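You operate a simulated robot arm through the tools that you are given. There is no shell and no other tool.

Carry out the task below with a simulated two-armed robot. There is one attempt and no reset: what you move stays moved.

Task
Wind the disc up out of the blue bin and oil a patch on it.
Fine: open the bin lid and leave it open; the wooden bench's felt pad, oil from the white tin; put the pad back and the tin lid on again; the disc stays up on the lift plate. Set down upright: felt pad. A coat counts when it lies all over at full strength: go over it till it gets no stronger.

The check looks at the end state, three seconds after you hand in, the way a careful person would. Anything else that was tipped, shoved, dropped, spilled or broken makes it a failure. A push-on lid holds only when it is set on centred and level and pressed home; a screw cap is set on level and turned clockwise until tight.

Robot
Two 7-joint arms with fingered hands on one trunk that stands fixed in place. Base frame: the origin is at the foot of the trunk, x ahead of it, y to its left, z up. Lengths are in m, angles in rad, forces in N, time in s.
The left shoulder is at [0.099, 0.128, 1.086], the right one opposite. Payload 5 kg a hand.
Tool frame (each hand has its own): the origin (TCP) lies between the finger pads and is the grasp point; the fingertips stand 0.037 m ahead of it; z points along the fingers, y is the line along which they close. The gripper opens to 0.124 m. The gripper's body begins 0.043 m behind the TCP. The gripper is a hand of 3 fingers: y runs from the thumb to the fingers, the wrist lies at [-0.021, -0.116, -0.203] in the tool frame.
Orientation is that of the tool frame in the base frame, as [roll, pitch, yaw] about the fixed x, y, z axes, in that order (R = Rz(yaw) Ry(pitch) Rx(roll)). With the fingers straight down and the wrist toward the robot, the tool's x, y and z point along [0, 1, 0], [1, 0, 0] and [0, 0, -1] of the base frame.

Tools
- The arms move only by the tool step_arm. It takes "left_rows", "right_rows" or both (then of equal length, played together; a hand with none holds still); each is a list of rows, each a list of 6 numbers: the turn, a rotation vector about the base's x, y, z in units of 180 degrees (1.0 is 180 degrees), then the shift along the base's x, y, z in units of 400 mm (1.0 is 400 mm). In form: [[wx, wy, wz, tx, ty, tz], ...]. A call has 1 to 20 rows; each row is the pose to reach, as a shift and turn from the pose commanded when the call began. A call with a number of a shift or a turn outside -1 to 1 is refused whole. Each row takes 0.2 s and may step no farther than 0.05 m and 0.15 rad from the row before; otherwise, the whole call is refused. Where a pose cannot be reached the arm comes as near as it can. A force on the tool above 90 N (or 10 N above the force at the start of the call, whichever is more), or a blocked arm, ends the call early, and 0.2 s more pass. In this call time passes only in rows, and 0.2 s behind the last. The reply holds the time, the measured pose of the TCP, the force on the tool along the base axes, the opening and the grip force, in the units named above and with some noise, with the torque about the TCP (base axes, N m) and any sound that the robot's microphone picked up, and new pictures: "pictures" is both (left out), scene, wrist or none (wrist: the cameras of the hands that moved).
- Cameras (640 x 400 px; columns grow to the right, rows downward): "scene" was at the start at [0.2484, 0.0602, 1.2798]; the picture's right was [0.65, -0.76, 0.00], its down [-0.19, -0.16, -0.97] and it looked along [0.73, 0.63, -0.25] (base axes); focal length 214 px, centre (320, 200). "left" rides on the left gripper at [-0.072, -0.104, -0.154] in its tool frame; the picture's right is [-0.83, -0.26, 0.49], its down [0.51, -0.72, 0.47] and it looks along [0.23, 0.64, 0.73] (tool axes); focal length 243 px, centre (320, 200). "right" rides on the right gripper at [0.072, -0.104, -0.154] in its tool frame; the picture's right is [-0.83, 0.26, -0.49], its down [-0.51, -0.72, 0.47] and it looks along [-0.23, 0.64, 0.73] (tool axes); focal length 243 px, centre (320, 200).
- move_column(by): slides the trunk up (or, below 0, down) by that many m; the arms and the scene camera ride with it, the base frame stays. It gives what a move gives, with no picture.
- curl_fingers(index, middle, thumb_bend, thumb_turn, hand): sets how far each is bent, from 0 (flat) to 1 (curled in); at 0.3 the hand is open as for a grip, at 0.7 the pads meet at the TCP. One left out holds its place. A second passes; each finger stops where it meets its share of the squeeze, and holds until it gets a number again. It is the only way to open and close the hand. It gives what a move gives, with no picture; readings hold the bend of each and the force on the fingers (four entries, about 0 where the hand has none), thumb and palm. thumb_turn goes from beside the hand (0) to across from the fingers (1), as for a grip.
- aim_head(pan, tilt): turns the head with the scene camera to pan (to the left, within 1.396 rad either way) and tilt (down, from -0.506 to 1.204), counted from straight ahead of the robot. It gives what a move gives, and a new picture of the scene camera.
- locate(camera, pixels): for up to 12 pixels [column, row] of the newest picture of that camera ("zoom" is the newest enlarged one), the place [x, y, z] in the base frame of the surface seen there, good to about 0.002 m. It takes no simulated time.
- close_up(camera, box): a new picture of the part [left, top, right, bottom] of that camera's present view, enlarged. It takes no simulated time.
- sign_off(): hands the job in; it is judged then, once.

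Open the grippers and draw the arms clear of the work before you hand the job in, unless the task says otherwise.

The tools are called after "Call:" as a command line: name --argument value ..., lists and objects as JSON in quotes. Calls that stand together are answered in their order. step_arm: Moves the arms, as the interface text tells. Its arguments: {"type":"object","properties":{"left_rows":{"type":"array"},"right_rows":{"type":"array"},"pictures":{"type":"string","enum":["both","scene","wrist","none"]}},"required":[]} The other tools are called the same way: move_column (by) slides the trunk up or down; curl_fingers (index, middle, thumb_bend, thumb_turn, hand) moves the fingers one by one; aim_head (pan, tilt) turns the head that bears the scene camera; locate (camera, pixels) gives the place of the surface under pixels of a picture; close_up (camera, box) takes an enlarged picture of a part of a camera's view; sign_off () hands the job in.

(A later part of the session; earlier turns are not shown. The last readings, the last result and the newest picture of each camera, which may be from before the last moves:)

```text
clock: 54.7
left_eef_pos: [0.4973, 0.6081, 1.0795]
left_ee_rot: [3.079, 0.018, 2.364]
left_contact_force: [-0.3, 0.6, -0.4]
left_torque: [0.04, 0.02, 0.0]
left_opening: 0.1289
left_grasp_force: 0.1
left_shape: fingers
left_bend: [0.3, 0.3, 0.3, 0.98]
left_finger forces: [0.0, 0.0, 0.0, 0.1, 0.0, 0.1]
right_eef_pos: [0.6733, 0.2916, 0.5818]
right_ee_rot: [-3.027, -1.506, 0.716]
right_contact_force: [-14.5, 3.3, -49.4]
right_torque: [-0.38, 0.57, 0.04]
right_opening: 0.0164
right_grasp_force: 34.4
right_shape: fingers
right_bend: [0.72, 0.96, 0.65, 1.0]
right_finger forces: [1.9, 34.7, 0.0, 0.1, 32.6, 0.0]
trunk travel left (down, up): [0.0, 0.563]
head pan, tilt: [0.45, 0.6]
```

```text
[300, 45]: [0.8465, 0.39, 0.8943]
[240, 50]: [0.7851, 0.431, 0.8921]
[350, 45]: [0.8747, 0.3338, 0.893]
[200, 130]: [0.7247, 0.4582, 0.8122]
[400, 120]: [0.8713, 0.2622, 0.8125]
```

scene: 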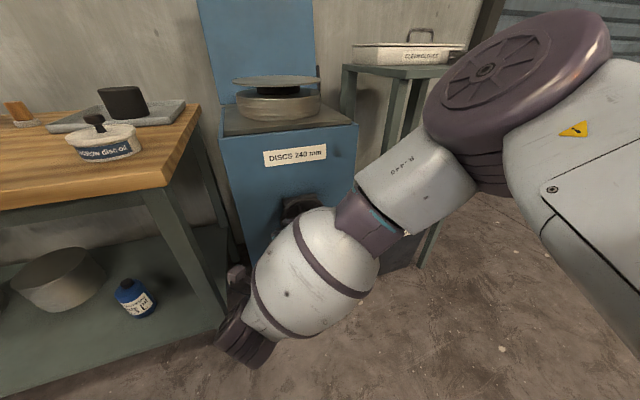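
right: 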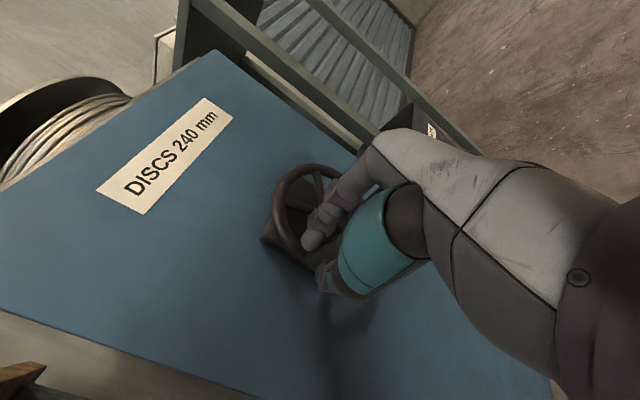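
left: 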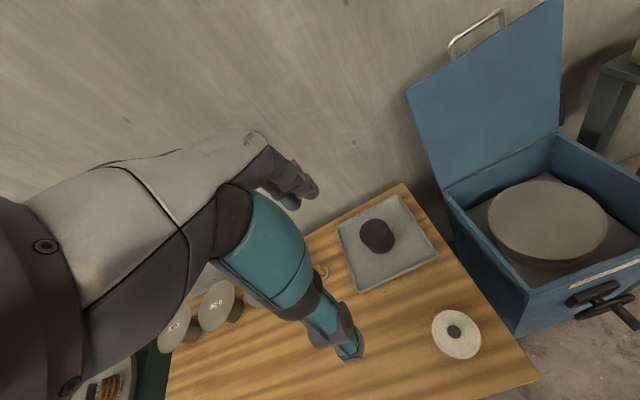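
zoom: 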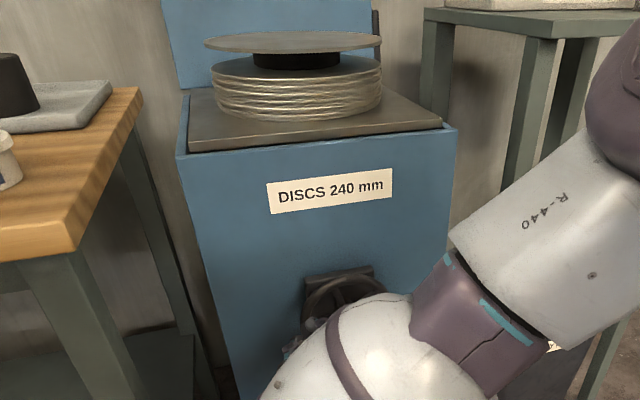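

The knob resists a 50 N push without movement, so the lift is at its stop. I release, back away and raise the trunk again.

Call:
curl_fingers --hand "right" --index 0.3 --middle 0.3 --thumb_bend 0.3 --thumb_turn 1.0

Call:
step_arm --right_rows '[[0, 0, 0, -0.07, -0.07, -0.03], [0, 0, 0, -0.14, -0.14, -0.03], [0, 0, 0, -0.18, -0.18, -0.03]]' --pictures "none"

Call:
move_column --by 0.275

Call:
aim_head --pan 0.55 --tilt 0.6

```text
clock: 55.7
left_eef_pos: [0.492, 0.6033, 1.084]
left_ee_rot: [3.073, 0.019, 2.363]
left_contact_force: [-0.9, 0.5, 0.7]
left_torque: [0.0, 0.01, 0.0]
left_opening: 0.1289
left_grasp_force: 0.0
left_shape: fingers
left_bend: [0.3, 0.3, 0.3, 0.98]
left_finger forces: [0.0, 0.0, 0.0, 0.1, 0.1, 0.0]
right_eef_pos: [0.6736, 0.2889, 0.5872]
right_ee_rot: [-3.047, -1.522, 0.733]
right_contact_force: [-34.7, -46.2, 1.1]
right_torque: [-0.61, 0.49, -0.52]
right_opening: 0.1284
right_grasp_force: 28.6
right_shape: fingers
right_bend: [0.3, 0.91, 0.3, 0.98]
right_finger forces: [0.1, 57.4, 0.1, 0.1, 0.0, 0.0]
trunk travel left (down, up): [0.0, 0.563]
head pan, tilt: [0.45, 0.6]
```

```text
clock: 56.5
left_eef_pos: [0.4933, 0.6048, 1.0829]
left_ee_rot: [3.077, 0.02, 2.363]
left_contact_force: [-0.1, 0.1, 0.2]
left_torque: [-0.01, -0.02, 0.01]
left_opening: 0.1288
left_grasp_force: 0.0
left_shape: fingers
left_bend: [0.3, 0.3, 0.3, 0.98]
left_finger forces: [0.1, 0.0, 0.0, 0.0, 0.0, 0.0]
right_eef_pos: [0.6025, 0.2185, 0.5737]
right_ee_rot: [-3.037, -1.515, 0.725]
right_contact_force: [0.3, 0.2, -0.1]
right_torque: [0.0, 0.0, -0.01]
right_opening: 0.1285
right_grasp_force: 0.0
right_shape: fingers
right_bend: [0.3, 0.3, 0.3, 0.98]
right_finger forces: [0.0, 0.0, 0.0, 0.1, 0.0, 0.1]
trunk travel left (down, up): [0.0, 0.563]
head pan, tilt: [0.45, 0.6]
```

```text
clock: 59.2
left_eef_pos: [0.4944, 0.6068, 1.3568]
left_ee_rot: [3.078, 0.019, 2.364]
left_contact_force: [0.4, 0.3, -0.8]
left_torque: [0.0, 0.02, -0.02]
left_opening: 0.1288
left_grasp_force: 0.0
left_shape: fingers
left_bend: [0.3, 0.3, 0.3, 0.98]
left_finger forces: [0.1, 0.1, 0.1, 0.1, 0.0, 0.0]
right_eef_pos: [0.6016, 0.2202, 0.8483]
right_ee_rot: [-3.102, -1.516, 0.787]
right_contact_force: [0.7, 0.3, -0.1]
right_torque: [-0.01, 0.02, -0.03]
right_opening: 0.1286
right_grasp_force: 0.1
right_shape: fingers
right_bend: [0.3, 0.3, 0.3, 0.98]
right_finger forces: [0.0, 0.0, 0.1, 0.0, 0.1, 0.0]
trunk travel left (down, up): [-0.275, 0.288]
head pan, tilt: [0.45, 0.6]
```

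```text
clock: 59.9
left_eef_pos: [0.4939, 0.6058, 1.3569]
left_ee_rot: [3.078, 0.019, 2.364]
left_contact_force: [0.3, 0.1, 0.1]
left_torque: [0.0, -0.01, 0.01]
left_opening: 0.1288
left_grasp_force: 0.1
left_shape: fingers
left_bend: [0.3, 0.3, 0.3, 0.98]
left_finger forces: [0.0, 0.1, 0.0, 0.1, 0.0, 0.0]
right_eef_pos: [0.6012, 0.2193, 0.8478]
right_ee_rot: [-3.075, -1.517, 0.762]
right_contact_force: [0.2, 0.5, 0.5]
right_torque: [0.02, 0.01, -0.02]
right_opening: 0.1285
right_grasp_force: 0.1
right_shape: fingers
right_bend: [0.3, 0.3, 0.3, 0.98]
right_finger forces: [0.1, 0.0, 0.0, 0.1, 0.0, 0.0]
trunk travel left (down, up): [-0.275, 0.288]
head pan, tilt: [0.55, 0.6]
```

scene: 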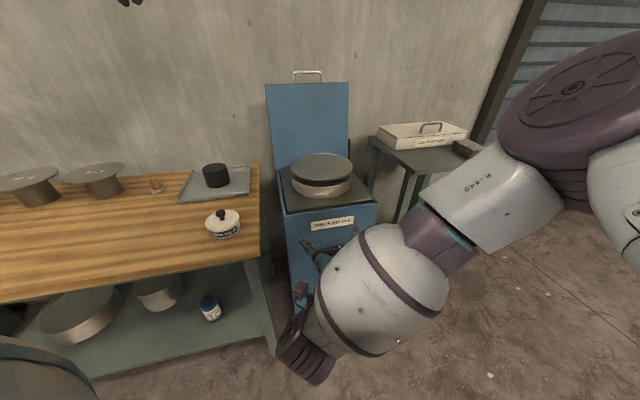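

The bin top is in view with the plate up. I return the right arm to a parked pose on the right side.

Call:
step_arm --right_rows '[[-0.0363, 0.015, 0.015, -0.01, -0.06, 0.06], [-0.0726, 0.03, 0.03, -0.02, -0.12, 0.12], [-0.1089, 0.0451, 0.0451, -0.03, -0.2, 0.18], [-0.1452, 0.0601, 0.0601, -0.04, -0.28, 0.24], [-0.1815, 0.0751, 0.0751, -0.05, -0.36, 0.3], [-0.2178, 0.0901, 0.0901, -0.06, -0.44, 0.36], [-0.254, 0.1052, 0.1052, -0.07, -0.52, 0.42], [-0.2903, 0.1202, 0.1202, -0.08, -0.6, 0.48], [-0.3266, 0.1352, 0.1352, -0.09, -0.68, 0.54], [-0.3629, 0.1502, 0.1502, -0.1, -0.76, 0.6], [-0.3992, 0.1653, 0.1653, -0.11, -0.84, 0.66], [-0.4355, 0.1803, 0.1803, -0.12, -0.92, 0.72], [-0.4718, 0.1953, 0.1953, -0.125, -0.98, 0.78]]'

```text
clock: 62.7
left_eef_pos: [0.494, 0.6073, 1.3566]
left_ee_rot: [3.077, 0.019, 2.363]
left_contact_force: [-0.6, -1.1, 0.6]
left_torque: [0.01, -0.01, -0.04]
left_opening: 0.1291
left_grasp_force: 0.0
left_shape: fingers
left_bend: [0.3, 0.3, 0.3, 0.98]
left_finger forces: [0.0, 0.0, 0.0, 0.0, 0.1, 0.1]
right_eef_pos: [0.5527, -0.1697, 1.1598]
right_ee_rot: [-3.097, 0.057, 1.569]
right_contact_force: [-0.6, 0.5, -0.8]
right_torque: [0.0, 0.04, 0.0]
right_opening: 0.129
right_grasp_force: 0.0
right_shape: fingers
right_bend: [0.3, 0.3, 0.3, 0.98]
right_finger forces: [0.1, 0.0, 0.0, 0.1, 0.0, 0.1]
right hand out of reach, approached as far as the arm can: row 5, 6, 7, 8
trunk travel left (down, up): [-0.275, 0.288]
head pan, tilt: [0.55, 0.6]
```

scene: 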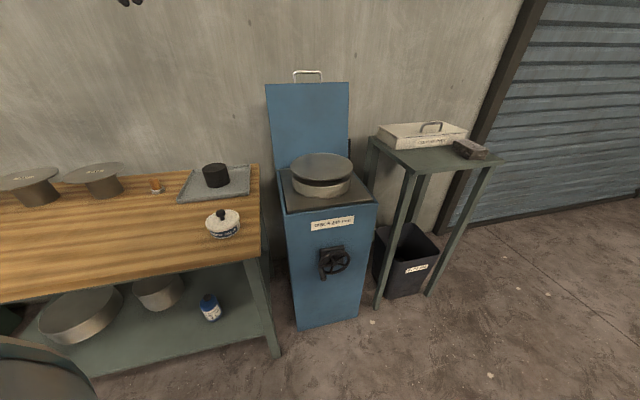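
right: 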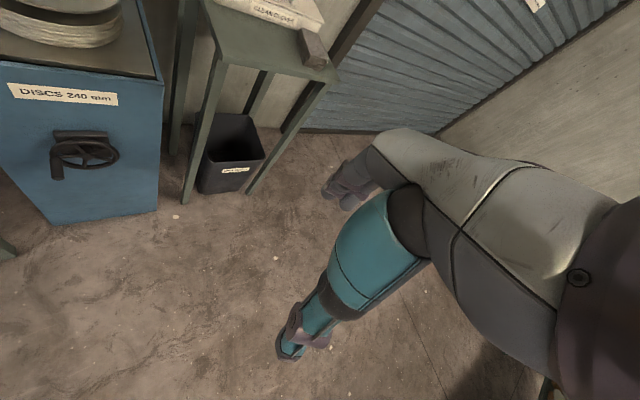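

Now I look at the disc's top surface, the tin and the pad with enlarged views.

Call:
close_up --camera "scene" --box '[270, 140, 380, 215]'

Call:
close_up --camera "left" --box '[420, 100, 640, 300]'

Call:
close_up --camera "scene" --box '[195, 195, 255, 245]'

Call:
locate --camera "zoom" --pixels '[[285, 140], [285, 155], [285, 175], [205, 235], [300, 260], [380, 200], [130, 250], [465, 230], [300, 190], [320, 400], [290, 165]]'

```text
5.33 times, centred on (325, 178) of scene
```

zoom: 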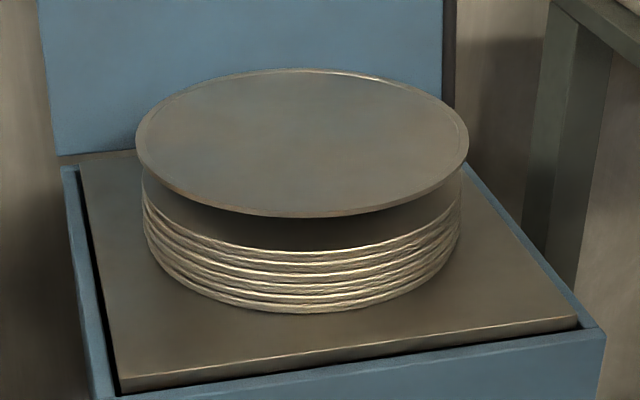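

```text
2.00 times, centred on (530, 200) of left
```

zoom: 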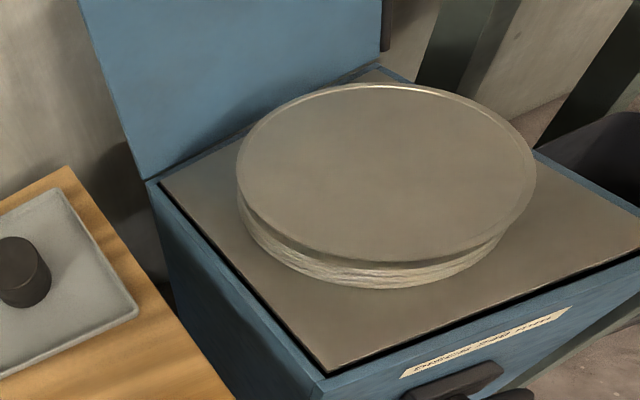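

```text
8.00 times, centred on (225, 220) of scene
```

zoom: 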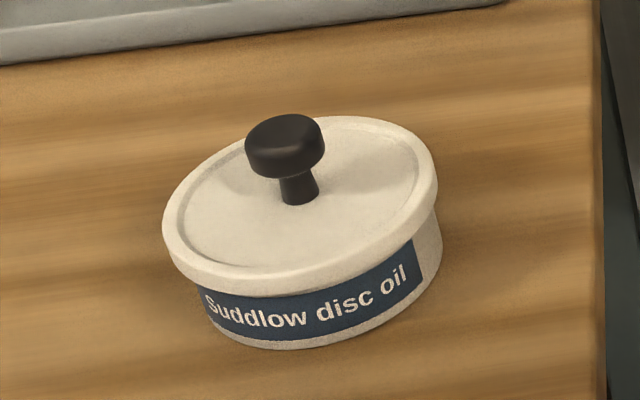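

```text
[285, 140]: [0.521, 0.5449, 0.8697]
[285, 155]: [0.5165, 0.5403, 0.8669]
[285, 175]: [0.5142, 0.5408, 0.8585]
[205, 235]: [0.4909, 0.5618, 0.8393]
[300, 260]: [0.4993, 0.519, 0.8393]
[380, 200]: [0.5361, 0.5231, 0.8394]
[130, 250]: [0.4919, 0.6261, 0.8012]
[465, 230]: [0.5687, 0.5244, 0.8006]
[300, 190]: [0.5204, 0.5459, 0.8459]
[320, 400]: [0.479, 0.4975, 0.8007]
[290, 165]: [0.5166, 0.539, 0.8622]
```

The disc is plain; the tin's knob is centred near (0.521, 0.545) with its top at 0.870. I bring the left hand above the knob, half closed and pointing straight down.

Call:
step_arm --left_rows '[[-0.0016, 0.0016, 0, 0.0075, -0.0172, -0.113], [-0.0032, 0.0032, 0, 0.015, -0.0344, -0.226], [-0.0048, 0.0048, 0, 0.0225, -0.0517, -0.339], [-0.0064, 0.0064, 0, 0.03, -0.0689, -0.452], [-0.008, 0.008, 0, 0.0375, -0.0861, -0.565], [-0.0097, 0.0097, 0, 0.045, -0.1033, -0.678], [-0.0113, 0.0113, 0, 0.0525, -0.1206, -0.791], [-0.0129, 0.0129, 0, 0.06, -0.1378, -0.904], [-0.0145, 0.0145, 0, 0.0675, -0.155, -0.98]]'

Call:
curl_fingers --hand "left" --index 0.52 --middle 0.52 --thumb_bend 0.52 --thumb_turn 1.0

Call:
close_up --camera "left" --box '[200, 140, 460, 400]'

Call:
close_up --camera "scene" --box '[180, 150, 270, 250]'

```text
clock: 64.7
left_eef_pos: [0.5217, 0.547, 0.9666]
left_ee_rot: [-3.141, 0.019, 2.363]
left_contact_force: [-0.3, -0.4, 0.5]
left_torque: [-0.02, 0.01, -0.03]
left_opening: 0.129
left_grasp_force: 0.0
left_shape: fingers
left_bend: [0.3, 0.3, 0.3, 0.97]
left_finger forces: [0.0, 0.1, 0.1, 0.0, 0.0, 0.1]
right_eef_pos: [0.552, -0.1712, 1.1595]
right_ee_rot: [-3.101, 0.056, 1.569]
right_contact_force: [0.2, -0.7, 0.0]
right_torque: [0.03, -0.01, 0.03]
right_opening: 0.1291
right_grasp_force: 0.0
right_shape: fingers
right_bend: [0.3, 0.3, 0.3, 0.98]
right_finger forces: [0.1, 0.1, 0.0, 0.1, 0.0, 0.1]
trunk travel left (down, up): [-0.275, 0.288]
head pan, tilt: [0.55, 0.6]
```

scene: 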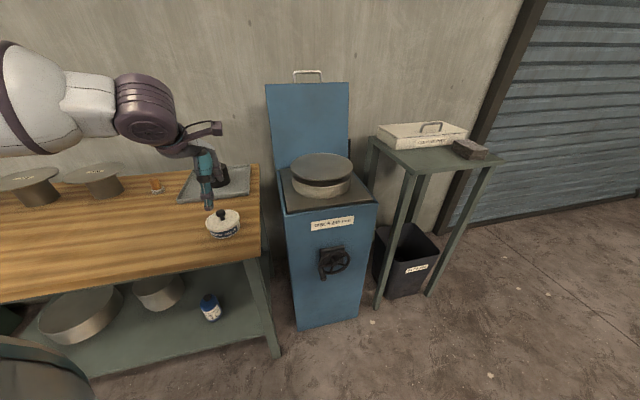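
left: 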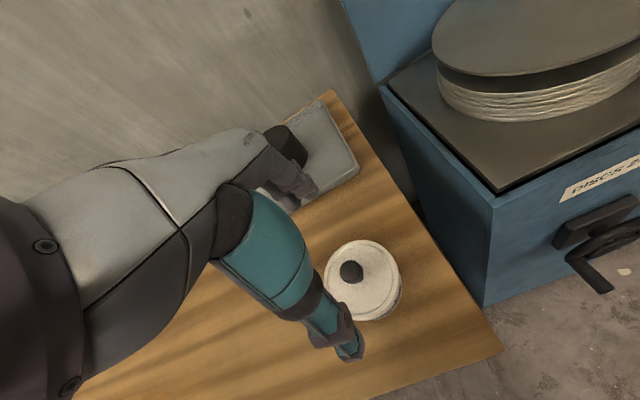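

```text
clock: 65.7
left_eef_pos: [0.5222, 0.5473, 0.9652]
left_ee_rot: [3.14, 0.021, 2.365]
left_contact_force: [0.9, 0.4, 0.0]
left_torque: [-0.04, 0.01, 0.01]
left_opening: 0.0619
left_grasp_force: 0.1
left_shape: fingers
left_bend: [0.52, 0.52, 0.52, 1.0]
left_finger forces: [0.0, 0.0, 0.0, 0.0, 0.0, 0.1]
right_eef_pos: [0.5521, -0.1706, 1.1631]
right_ee_rot: [-3.1, 0.054, 1.569]
right_contact_force: [-0.4, 0.3, 0.0]
right_torque: [0.03, -0.01, 0.04]
right_opening: 0.1289
right_grasp_force: 0.1
right_shape: fingers
right_bend: [0.3, 0.3, 0.3, 0.98]
right_finger forces: [0.0, 0.0, 0.0, 0.0, 0.0, 0.0]
trunk travel left (down, up): [-0.275, 0.288]
head pan, tilt: [0.55, 0.6]
```

```text
1.54 times, centred on (330, 270) of left
```

zoom: 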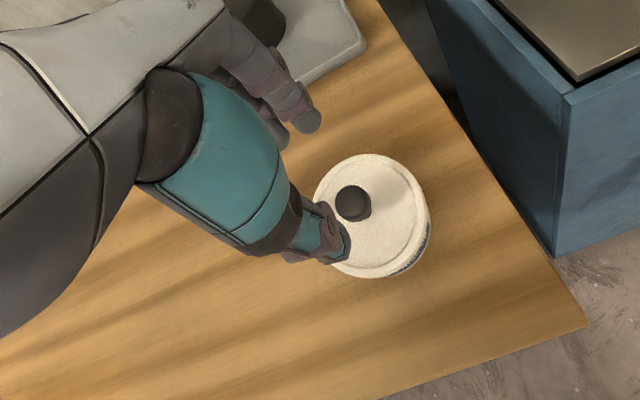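

```text
4.00 times, centred on (225, 200) of scene
```

zoom: 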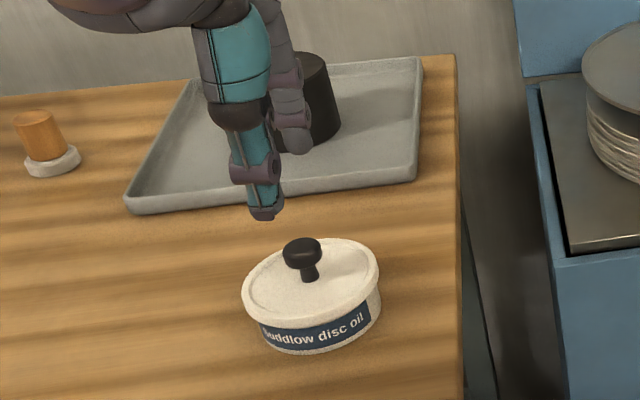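

I verify thumb tip, fingertip and knob coordinates.

Call:
locate --camera "zoom" --pixels '[[266, 212], [258, 180], [298, 148], [285, 110], [302, 245], [302, 265], [243, 295], [378, 265]]'

Call:
locate --camera "left" --pixels '[[351, 269], [343, 272], [359, 271], [351, 261], [330, 262], [398, 270], [362, 243], [365, 316]]'

```text
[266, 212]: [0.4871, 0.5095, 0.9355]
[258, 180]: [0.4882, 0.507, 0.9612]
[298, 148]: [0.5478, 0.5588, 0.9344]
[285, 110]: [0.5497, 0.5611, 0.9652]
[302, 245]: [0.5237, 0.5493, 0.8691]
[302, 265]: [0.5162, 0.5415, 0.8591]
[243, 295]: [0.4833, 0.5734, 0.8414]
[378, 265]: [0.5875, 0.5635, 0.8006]
```

```text
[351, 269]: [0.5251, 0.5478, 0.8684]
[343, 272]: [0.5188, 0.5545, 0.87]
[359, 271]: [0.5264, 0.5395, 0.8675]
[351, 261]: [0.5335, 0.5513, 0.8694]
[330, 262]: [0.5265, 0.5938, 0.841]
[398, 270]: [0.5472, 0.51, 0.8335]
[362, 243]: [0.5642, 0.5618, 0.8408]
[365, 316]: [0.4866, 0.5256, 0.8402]
```

The hand is centred on the knob within 2 mm. I descend until the fingertips are just above the lid.

Call:
step_arm --left_rows '[[0, 0, 0, 0.003, -0.001, -0.1], [0, 0, 0, 0.003, -0.001, -0.17], [0, 0, 0, 0.003, -0.001, -0.21]]'

Call:
close_up --camera "scene" --box '[195, 170, 265, 250]'

Call:
close_up --camera "left" --box '[240, 180, 440, 380]'

```text
clock: 66.5
left_eef_pos: [0.5204, 0.5457, 0.8842]
left_ee_rot: [3.137, 0.019, 2.364]
left_contact_force: [-0.3, 1.4, 6.7]
left_torque: [0.33, -0.12, 0.01]
left_opening: 0.0619
left_grasp_force: 3.8
left_shape: fingers
left_bend: [0.52, 0.51, 0.52, 1.0]
left_finger forces: [0.0, 7.4, 0.0, 0.0, 0.0, 0.0]
right_eef_pos: [0.5517, -0.1703, 1.1621]
right_ee_rot: [-3.101, 0.055, 1.569]
right_contact_force: [-0.5, -0.8, 0.1]
right_torque: [0.01, -0.05, 0.0]
right_opening: 0.1288
right_grasp_force: 0.1
right_shape: fingers
right_bend: [0.3, 0.3, 0.3, 0.98]
right_finger forces: [0.0, 0.0, 0.0, 0.0, 0.0, 0.0]
trunk travel left (down, up): [-0.275, 0.288]
head pan, tilt: [0.55, 0.6]
```

scene: 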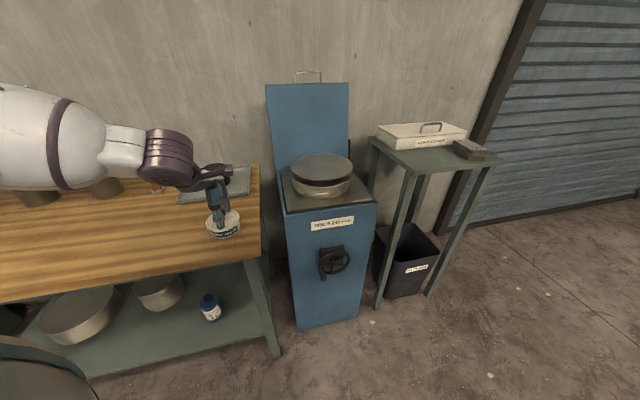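
left: 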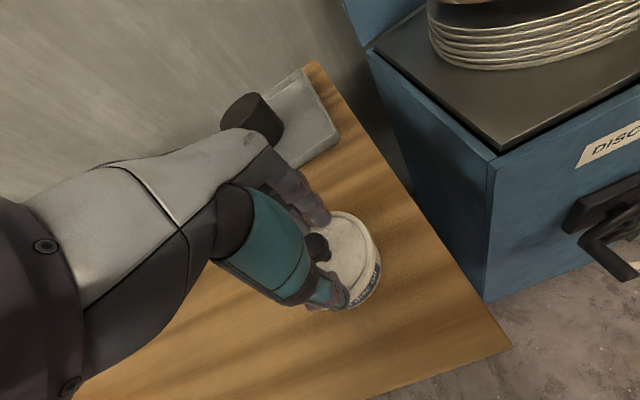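

```text
5.00 times, centred on (230, 210) of scene
```

zoom: 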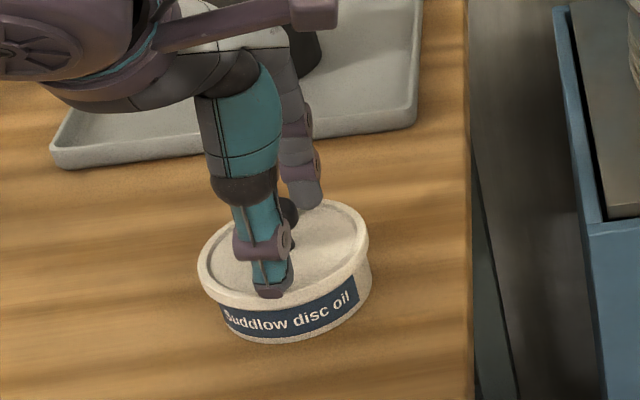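

```text
2.00 times, centred on (340, 280) of left
```

zoom: 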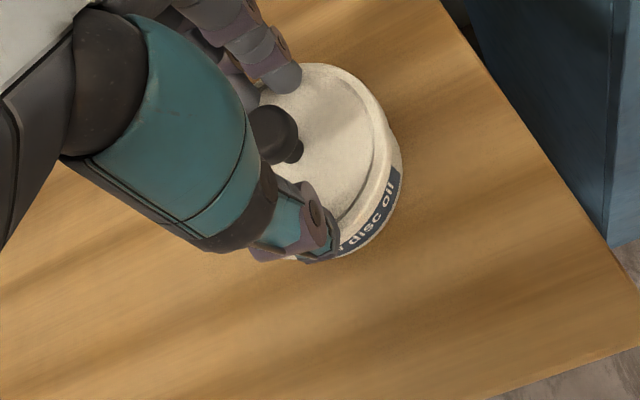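

The middle finger just touches the lid (7 N). I rise 4 mm and then close on the knob.

Call:
step_arm --left_rows '[[0, 0, 0, 0.004, 0.001, 0.012]]' --pictures "none"

Call:
curl_fingers --hand "left" --index 0.62 --middle 0.62 --thumb_bend 0.62

Call:
close_up --camera "left" --box '[240, 180, 440, 380]'

Call:
close_up --camera "scene" --box '[195, 170, 265, 250]'

```text
clock: 66.9
left_eef_pos: [0.5239, 0.5437, 0.8859]
left_ee_rot: [3.141, 0.019, 2.366]
left_contact_force: [-0.1, -0.2, 0.3]
left_torque: [0.01, -0.01, 0.01]
left_opening: 0.0616
left_grasp_force: 0.0
left_shape: fingers
left_bend: [0.52, 0.52, 0.52, 1.0]
left_finger forces: [0.0, 0.1, 0.0, 0.0, 0.0, 0.0]
right_eef_pos: [0.5527, -0.1706, 1.1611]
right_ee_rot: [-3.101, 0.052, 1.57]
right_contact_force: [0.7, -0.4, -0.3]
right_torque: [-0.02, 0.02, 0.0]
right_opening: 0.1289
right_grasp_force: 0.1
right_shape: fingers
right_bend: [0.3, 0.3, 0.3, 0.98]
right_finger forces: [0.0, 0.0, 0.0, 0.0, 0.0, 0.0]
trunk travel left (down, up): [-0.275, 0.288]
head pan, tilt: [0.55, 0.6]
```

```text
clock: 67.9
left_eef_pos: [0.5223, 0.5464, 0.8872]
left_ee_rot: [3.141, 0.019, 2.365]
left_contact_force: [0.6, 0.7, 0.3]
left_torque: [0.02, 0.03, -0.02]
left_opening: 0.0312
left_grasp_force: 0.6
left_shape: fingers
left_bend: [0.62, 0.62, 0.62, 1.0]
left_finger forces: [0.0, 0.5, 0.0, 0.1, 0.1, 0.0]
right_eef_pos: [0.5521, -0.1693, 1.1612]
right_ee_rot: [-3.101, 0.054, 1.57]
right_contact_force: [0.4, 0.2, -0.2]
right_torque: [0.0, -0.03, -0.01]
right_opening: 0.1287
right_grasp_force: 0.0
right_shape: fingers
right_bend: [0.3, 0.3, 0.3, 0.98]
right_finger forces: [0.0, 0.0, 0.0, 0.1, 0.0, 0.0]
trunk travel left (down, up): [-0.275, 0.288]
head pan, tilt: [0.55, 0.6]
```

```text
2.00 times, centred on (340, 280) of left
```

zoom: 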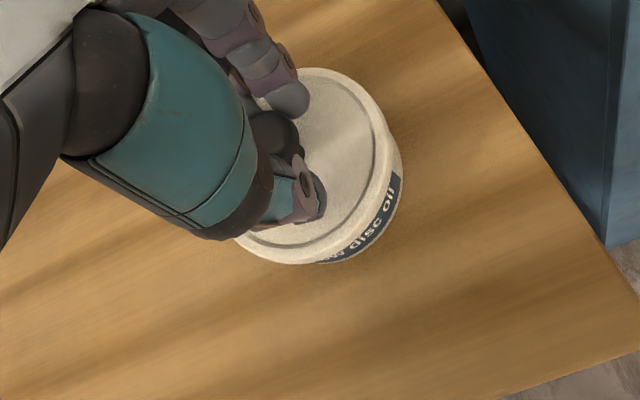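

```text
5.00 times, centred on (230, 210) of scene
```

zoom: 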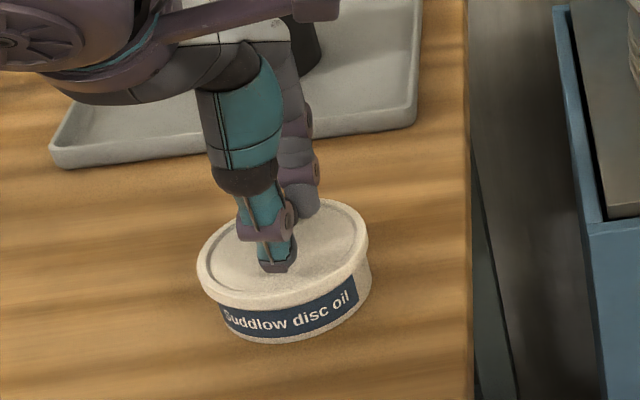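

The tin hasn't moved and contact is just beginning. I close firmly.

Call:
curl_fingers --hand "left" --index 0.78 --middle 0.78 --thumb_bend 0.78

Call:
close_up --camera "left" --box '[240, 180, 440, 380]'

Call:
close_up --camera "scene" --box '[195, 170, 265, 250]'

```text
clock: 68.9
left_eef_pos: [0.5226, 0.5454, 0.8879]
left_ee_rot: [3.14, 0.018, 2.364]
left_contact_force: [-1.1, -1.4, 4.1]
left_torque: [-0.15, 0.22, -0.06]
left_opening: 0.0137
left_grasp_force: 27.7
left_shape: fingers
left_bend: [0.76, 0.75, 0.67, 1.0]
left_finger forces: [14.7, 17.2, 0.0, 0.1, 23.7, 0.1]
right_eef_pos: [0.5517, -0.1709, 1.1617]
right_ee_rot: [-3.1, 0.056, 1.57]
right_contact_force: [0.2, -0.6, 0.6]
right_torque: [0.0, -0.01, 0.02]
right_opening: 0.1287
right_grasp_force: 0.1
right_shape: fingers
right_bend: [0.3, 0.3, 0.3, 0.98]
right_finger forces: [0.1, 0.0, 0.0, 0.1, 0.1, 0.0]
trunk travel left (down, up): [-0.275, 0.288]
head pan, tilt: [0.55, 0.6]
heard: snap
```

```text
2.00 times, centred on (340, 280) of left
```

zoom: 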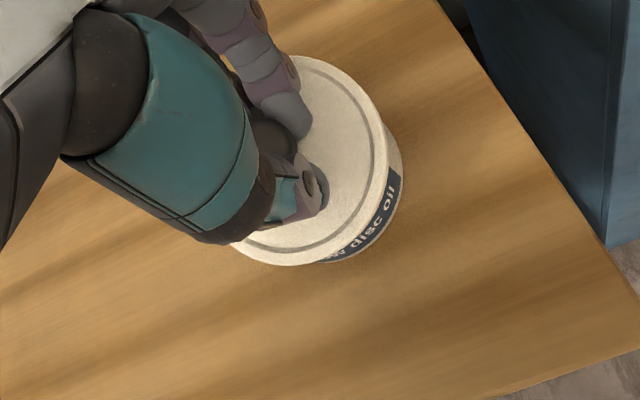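

```text
5.00 times, centred on (230, 210) of scene
```

zoom: 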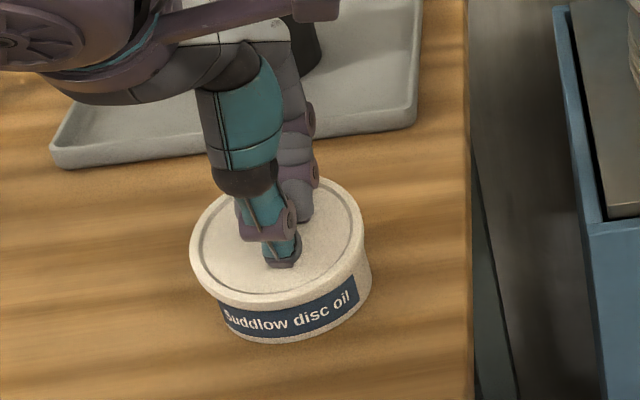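

A snap was heard: the lid has popped free in the grip. I lift it straight up, with the tin expected to stay.

Call:
step_arm --left_rows '[[0, 0, 0, 0, 0, 0.02], [0, 0, 0, 0, 0, 0.06], [0, 0, 0, 0, 0, 0.12], [0, 0, 0, 0, 0, 0.2], [0, 0, 0, 0, 0, 0.28]]'

Call:
close_up --camera "scene" --box '[180, 140, 270, 250]'

Call:
close_up --camera "left" --box '[200, 160, 440, 400]'

```text
clock: 70.1
left_eef_pos: [0.5222, 0.544, 0.9976]
left_ee_rot: [3.141, 0.019, 2.365]
left_contact_force: [0.3, -0.2, 0.0]
left_torque: [0.03, 0.01, 0.01]
left_opening: 0.0131
left_grasp_force: 29.4
left_shape: fingers
left_bend: [0.76, 0.76, 0.67, 1.0]
left_finger forces: [15.4, 20.4, 0.0, 0.0, 24.2, 0.1]
right_eef_pos: [0.5516, -0.171, 1.1627]
right_ee_rot: [-3.099, 0.052, 1.57]
right_contact_force: [0.1, -1.1, -0.1]
right_torque: [-0.01, -0.05, -0.01]
right_opening: 0.129
right_grasp_force: 0.1
right_shape: fingers
right_bend: [0.3, 0.3, 0.3, 0.98]
right_finger forces: [0.0, 0.0, 0.0, 0.0, 0.0, 0.1]
trunk travel left (down, up): [-0.275, 0.288]
head pan, tilt: [0.55, 0.6]
```

scene: 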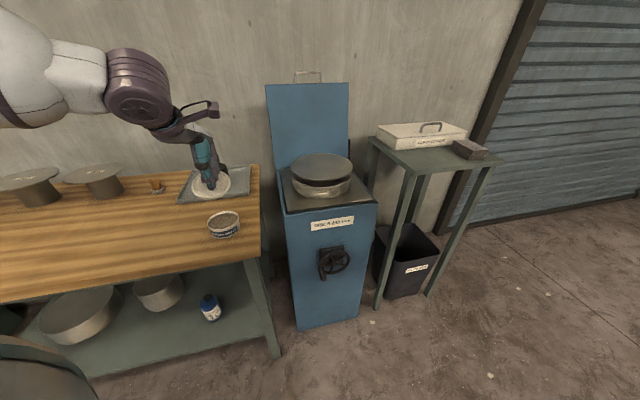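
left: 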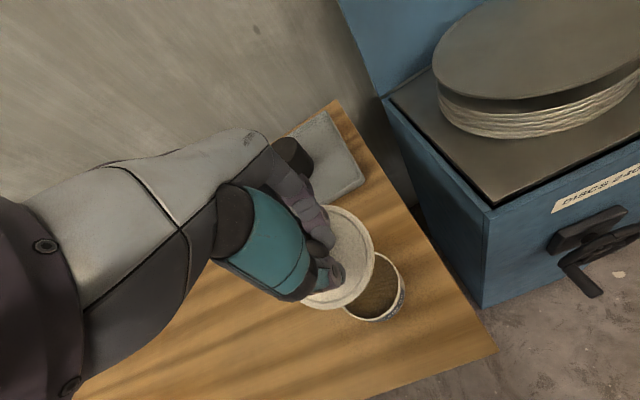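

```text
3.64 times, centred on (225, 195) of scene
```

zoom: 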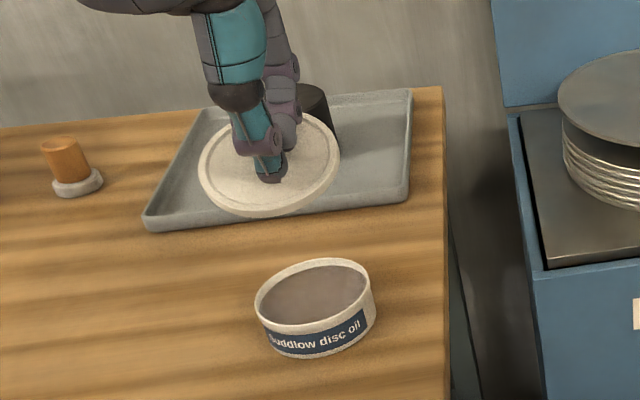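

```text
1.67 times, centred on (320, 280) of left
```

zoom: 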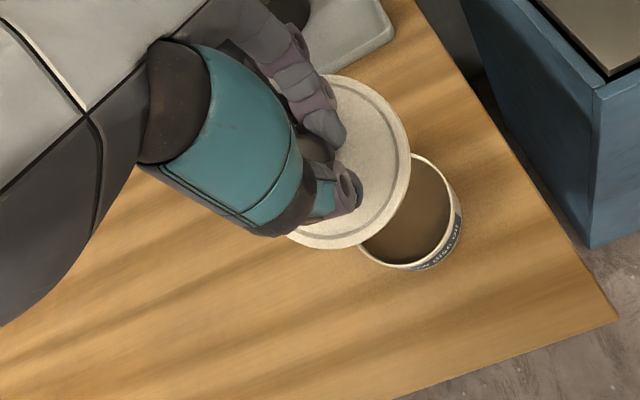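

The lid is off and the tin stands open with oil in it. I measure the lid's tilt in the grip before setting it down.

Call:
locate --camera "zoom" --pixels '[[405, 180], [345, 85], [335, 240], [300, 233], [390, 120], [380, 215], [380, 170], [410, 230], [365, 230], [455, 200]]'

Call:
close_up --camera "scene" --box '[195, 160, 245, 210]'

Call:
locate --camera "zoom" --pixels '[[150, 180], [210, 330], [330, 320], [390, 250], [410, 150], [380, 110]]'

```text
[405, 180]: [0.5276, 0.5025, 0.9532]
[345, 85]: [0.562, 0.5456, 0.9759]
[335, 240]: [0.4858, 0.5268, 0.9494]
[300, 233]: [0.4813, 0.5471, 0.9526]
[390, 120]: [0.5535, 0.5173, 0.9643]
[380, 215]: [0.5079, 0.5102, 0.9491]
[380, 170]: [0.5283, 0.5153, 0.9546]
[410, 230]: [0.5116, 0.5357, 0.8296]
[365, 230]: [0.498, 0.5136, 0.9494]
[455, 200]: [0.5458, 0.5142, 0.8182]
```

```text
8.00 times, centred on (220, 185) of scene
```

zoom: 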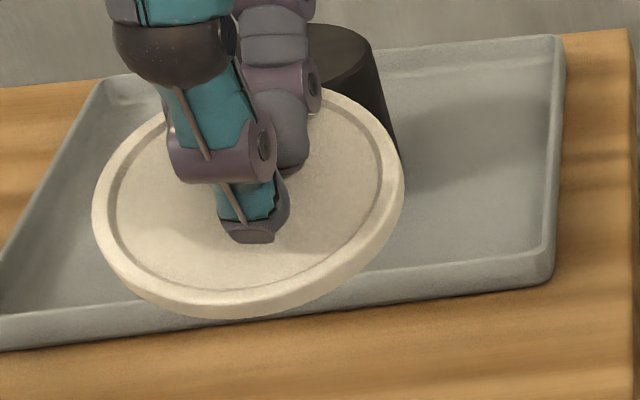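

```text
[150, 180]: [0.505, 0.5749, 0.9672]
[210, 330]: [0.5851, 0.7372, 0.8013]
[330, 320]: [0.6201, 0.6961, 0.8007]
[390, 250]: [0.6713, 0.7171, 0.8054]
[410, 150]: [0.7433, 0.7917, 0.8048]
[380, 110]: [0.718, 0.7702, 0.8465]
```

The lid is tilted about 21.5° (far side up). I rotate the hand to level it while carrying it to a free bench spot near (0.40, 0.68).

Call:
step_arm --left_rows '[[-0.0141, 0.0141, 0, -0.05, 0.056, 0.0], [-0.0282, 0.0282, 0, -0.1, 0.112, 0.0], [-0.0422, 0.0422, 0, -0.15, 0.168, 0.0], [-0.0563, 0.0563, 0, -0.2, 0.224, -0.04], [-0.0704, 0.0704, 0, -0.25, 0.28, -0.08], [-0.0845, 0.0845, 0, -0.305, 0.34, -0.12]]'

Call:
close_up --camera "left" --box '[200, 160, 440, 400]'

Call:
locate --camera "zoom" --pixels '[[405, 180], [345, 85], [335, 240], [300, 233], [390, 120], [380, 215], [380, 170], [450, 260]]'

Call:
close_up --camera "scene" --box '[120, 140, 250, 260]'

```text
clock: 71.5
left_eef_pos: [0.4019, 0.6826, 0.9507]
left_ee_rot: [-2.765, 0.015, 2.371]
left_contact_force: [0.0, 0.2, -0.9]
left_torque: [-0.03, -0.04, 0.02]
left_opening: 0.0129
left_grasp_force: 31.2
left_shape: fingers
left_bend: [0.76, 0.76, 0.67, 1.0]
left_finger forces: [15.2, 21.9, 0.0, 0.0, 25.3, 0.0]
right_eef_pos: [0.5514, -0.1691, 1.1611]
right_ee_rot: [-3.101, 0.054, 1.57]
right_contact_force: [0.2, 0.0, -0.1]
right_torque: [-0.05, -0.01, 0.01]
right_opening: 0.1292
right_grasp_force: 0.0
right_shape: fingers
right_bend: [0.3, 0.3, 0.3, 0.98]
right_finger forces: [0.1, 0.0, 0.0, 0.1, 0.0, 0.1]
trunk travel left (down, up): [-0.275, 0.288]
head pan, tilt: [0.55, 0.6]
```

scene: 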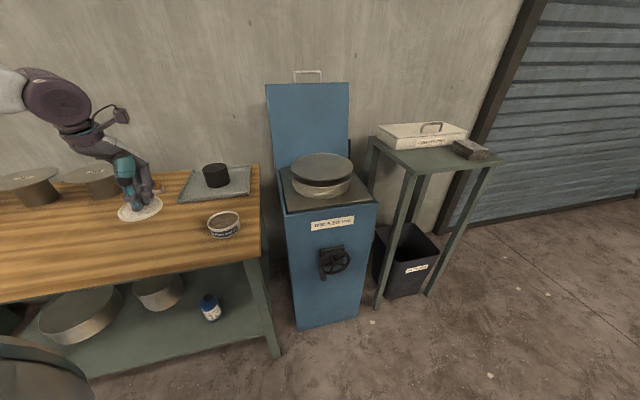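
left: 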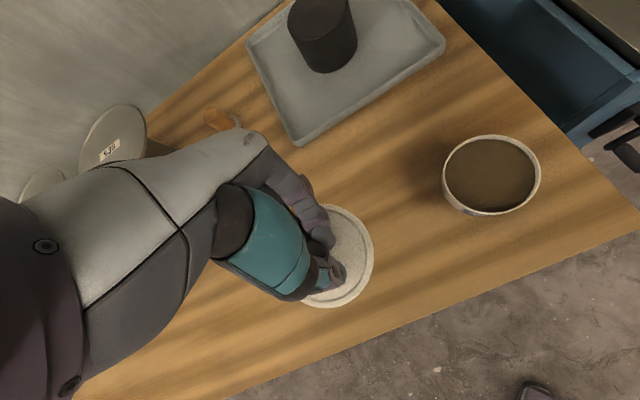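

```text
1.67 times, centred on (320, 280) of left
```

zoom: 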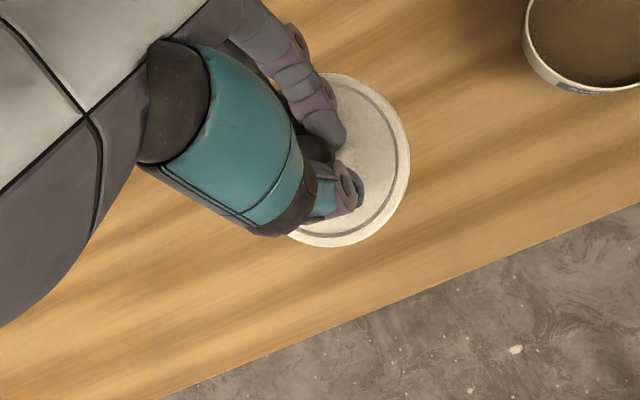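

```text
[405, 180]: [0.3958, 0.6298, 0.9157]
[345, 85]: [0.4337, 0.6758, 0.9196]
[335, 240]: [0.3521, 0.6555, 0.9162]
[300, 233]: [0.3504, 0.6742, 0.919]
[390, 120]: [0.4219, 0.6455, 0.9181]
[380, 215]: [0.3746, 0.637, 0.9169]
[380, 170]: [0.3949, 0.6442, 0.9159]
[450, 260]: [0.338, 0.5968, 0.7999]
```

```text
3.33 times, centred on (185, 200) of scene
```

zoom: 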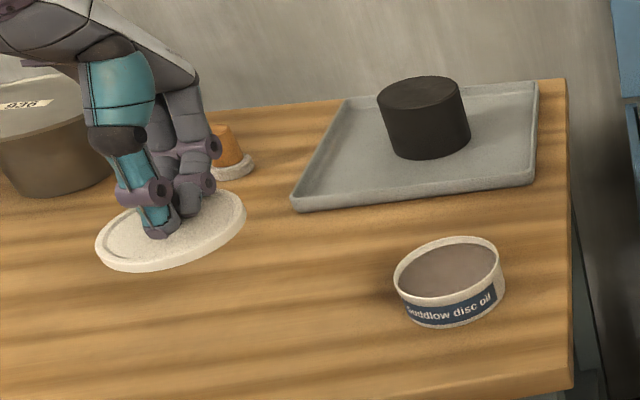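

The lid is level and over free bench. I lower it toward the bench.

Call:
step_arm --left_rows '[[0, 0, 0, 0, 0, -0.1], [0, 0, 0, 0, 0, -0.18], [0, 0, 0, 0, 0, -0.225], [0, 0, 0, 0, 0, -0.24]]'

Call:
close_up --camera "scene" --box '[110, 150, 210, 250]'

Call:
locate --camera "zoom" --pixels '[[200, 290], [300, 285], [350, 230], [160, 300], [150, 250], [340, 190]]'

```text
clock: 72.5
left_eef_pos: [0.4026, 0.6822, 0.8537]
left_ee_rot: [-2.766, 0.015, 2.371]
left_contact_force: [0.1, 0.2, -0.3]
left_torque: [0.0, 0.01, 0.01]
left_opening: 0.013
left_grasp_force: 31.5
left_shape: fingers
left_bend: [0.76, 0.76, 0.67, 1.0]
left_finger forces: [15.3, 23.5, 0.1, 0.0, 24.9, 0.1]
right_eef_pos: [0.5525, -0.1699, 1.1611]
right_ee_rot: [-3.1, 0.054, 1.57]
right_contact_force: [-0.3, 0.8, 0.5]
right_torque: [-0.04, 0.04, -0.02]
right_opening: 0.1293
right_grasp_force: 0.0
right_shape: fingers
right_bend: [0.3, 0.3, 0.3, 0.98]
right_finger forces: [0.0, 0.0, 0.0, 0.1, 0.0, 0.1]
trunk travel left (down, up): [-0.275, 0.288]
head pan, tilt: [0.55, 0.6]
```

scene: 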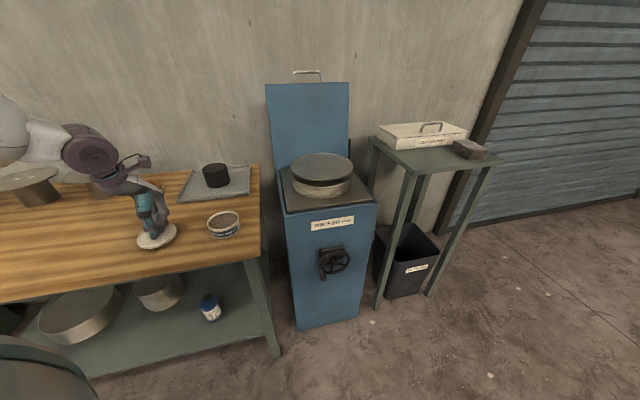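
left: 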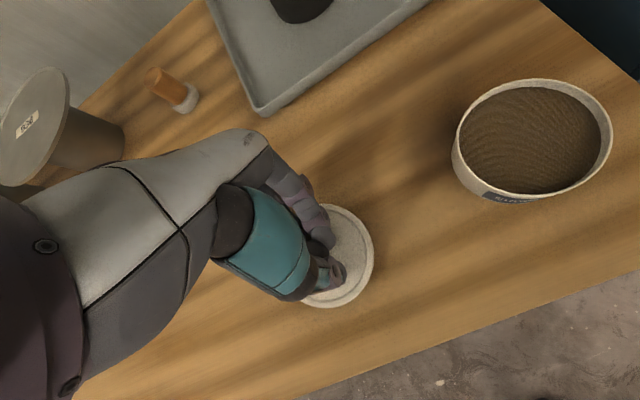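

```text
4.00 times, centred on (160, 200) of scene
```

zoom: 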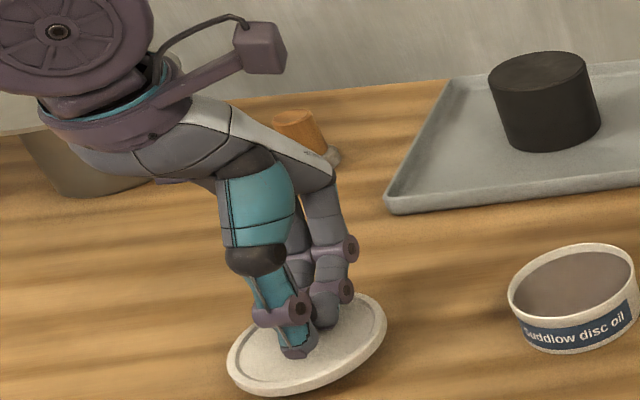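

```text
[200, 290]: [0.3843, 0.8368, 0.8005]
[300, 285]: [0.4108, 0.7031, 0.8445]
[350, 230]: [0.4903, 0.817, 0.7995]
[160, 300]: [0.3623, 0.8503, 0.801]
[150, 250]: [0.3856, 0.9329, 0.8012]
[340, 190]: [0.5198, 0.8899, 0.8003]
```

I check the lid's current height and continue down in small steps.

Call:
locate --camera "left" --pixels '[[370, 255], [345, 215], [340, 302], [362, 285], [385, 275]]'

Call:
step_arm --left_rows '[[0, 0, 0, 0, 0, -0.01], [0, 0, 0, 0, 0, -0.02]]' --pictures "wrist"

Call:
locate --camera "left" --pixels '[[370, 255], [345, 215], [340, 302], [362, 285], [385, 275]]'

```text
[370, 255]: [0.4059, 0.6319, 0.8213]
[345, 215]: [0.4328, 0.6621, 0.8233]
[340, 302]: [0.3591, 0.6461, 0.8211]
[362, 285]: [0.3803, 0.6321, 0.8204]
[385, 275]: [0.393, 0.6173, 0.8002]
```

```text
clock: 73.1
left_eef_pos: [0.4023, 0.6801, 0.846]
left_ee_rot: [-2.766, 0.014, 2.372]
left_contact_force: [-0.4, -0.5, -0.7]
left_torque: [-0.01, 0.0, 0.01]
left_opening: 0.0127
left_grasp_force: 32.2
left_shape: fingers
left_bend: [0.76, 0.76, 0.67, 1.0]
left_finger forces: [15.4, 23.9, 0.0, 0.1, 24.9, 0.1]
right_eef_pos: [0.5516, -0.1706, 1.1608]
right_ee_rot: [-3.099, 0.054, 1.57]
right_contact_force: [0.1, 0.1, 0.3]
right_torque: [0.0, 0.01, -0.03]
right_opening: 0.1288
right_grasp_force: 0.1
right_shape: fingers
right_bend: [0.3, 0.3, 0.3, 0.98]
right_finger forces: [0.0, 0.0, 0.1, 0.0, 0.0, 0.0]
trunk travel left (down, up): [-0.275, 0.288]
head pan, tilt: [0.55, 0.6]
```

left: 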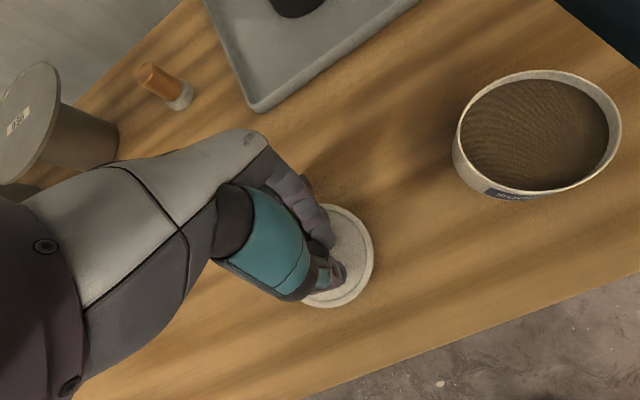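

```text
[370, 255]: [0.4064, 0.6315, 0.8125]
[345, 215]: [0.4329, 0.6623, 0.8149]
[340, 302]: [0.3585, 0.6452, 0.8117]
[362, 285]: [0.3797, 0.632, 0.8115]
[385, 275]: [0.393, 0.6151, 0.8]
```

Lid top is at 0.812 with no contact yet. I go down 2 mm at a time until force appears.

Call:
step_arm --left_rows '[[0, 0, 0, 0, 0, -0.005], [0, 0, 0, 0, 0, -0.01]]' --pictures "none"

Call:
close_up --camera "scene" --box '[130, 200, 190, 260]'

```text
clock: 73.7
left_eef_pos: [0.4025, 0.6805, 0.8421]
left_ee_rot: [-2.769, 0.014, 2.37]
left_contact_force: [0.2, 0.9, 4.0]
left_torque: [-0.11, 0.09, -0.07]
left_opening: 0.0125
left_grasp_force: 31.3
left_shape: fingers
left_bend: [0.77, 0.76, 0.67, 1.0]
left_finger forces: [15.1, 23.8, 0.0, 0.0, 24.5, 0.1]
right_eef_pos: [0.5514, -0.1714, 1.1621]
right_ee_rot: [-3.101, 0.053, 1.568]
right_contact_force: [0.2, -0.4, 0.3]
right_torque: [0.02, -0.02, -0.01]
right_opening: 0.1289
right_grasp_force: 0.0
right_shape: fingers
right_bend: [0.3, 0.3, 0.3, 0.98]
right_finger forces: [0.0, 0.0, 0.2, 0.0, 0.0, 0.0]
trunk travel left (down, up): [-0.275, 0.288]
head pan, tilt: [0.55, 0.6]
```

```text
6.67 times, centred on (160, 230) of scene
```

zoom: 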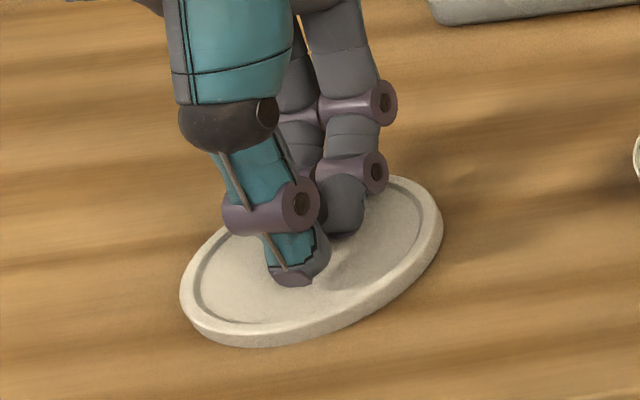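

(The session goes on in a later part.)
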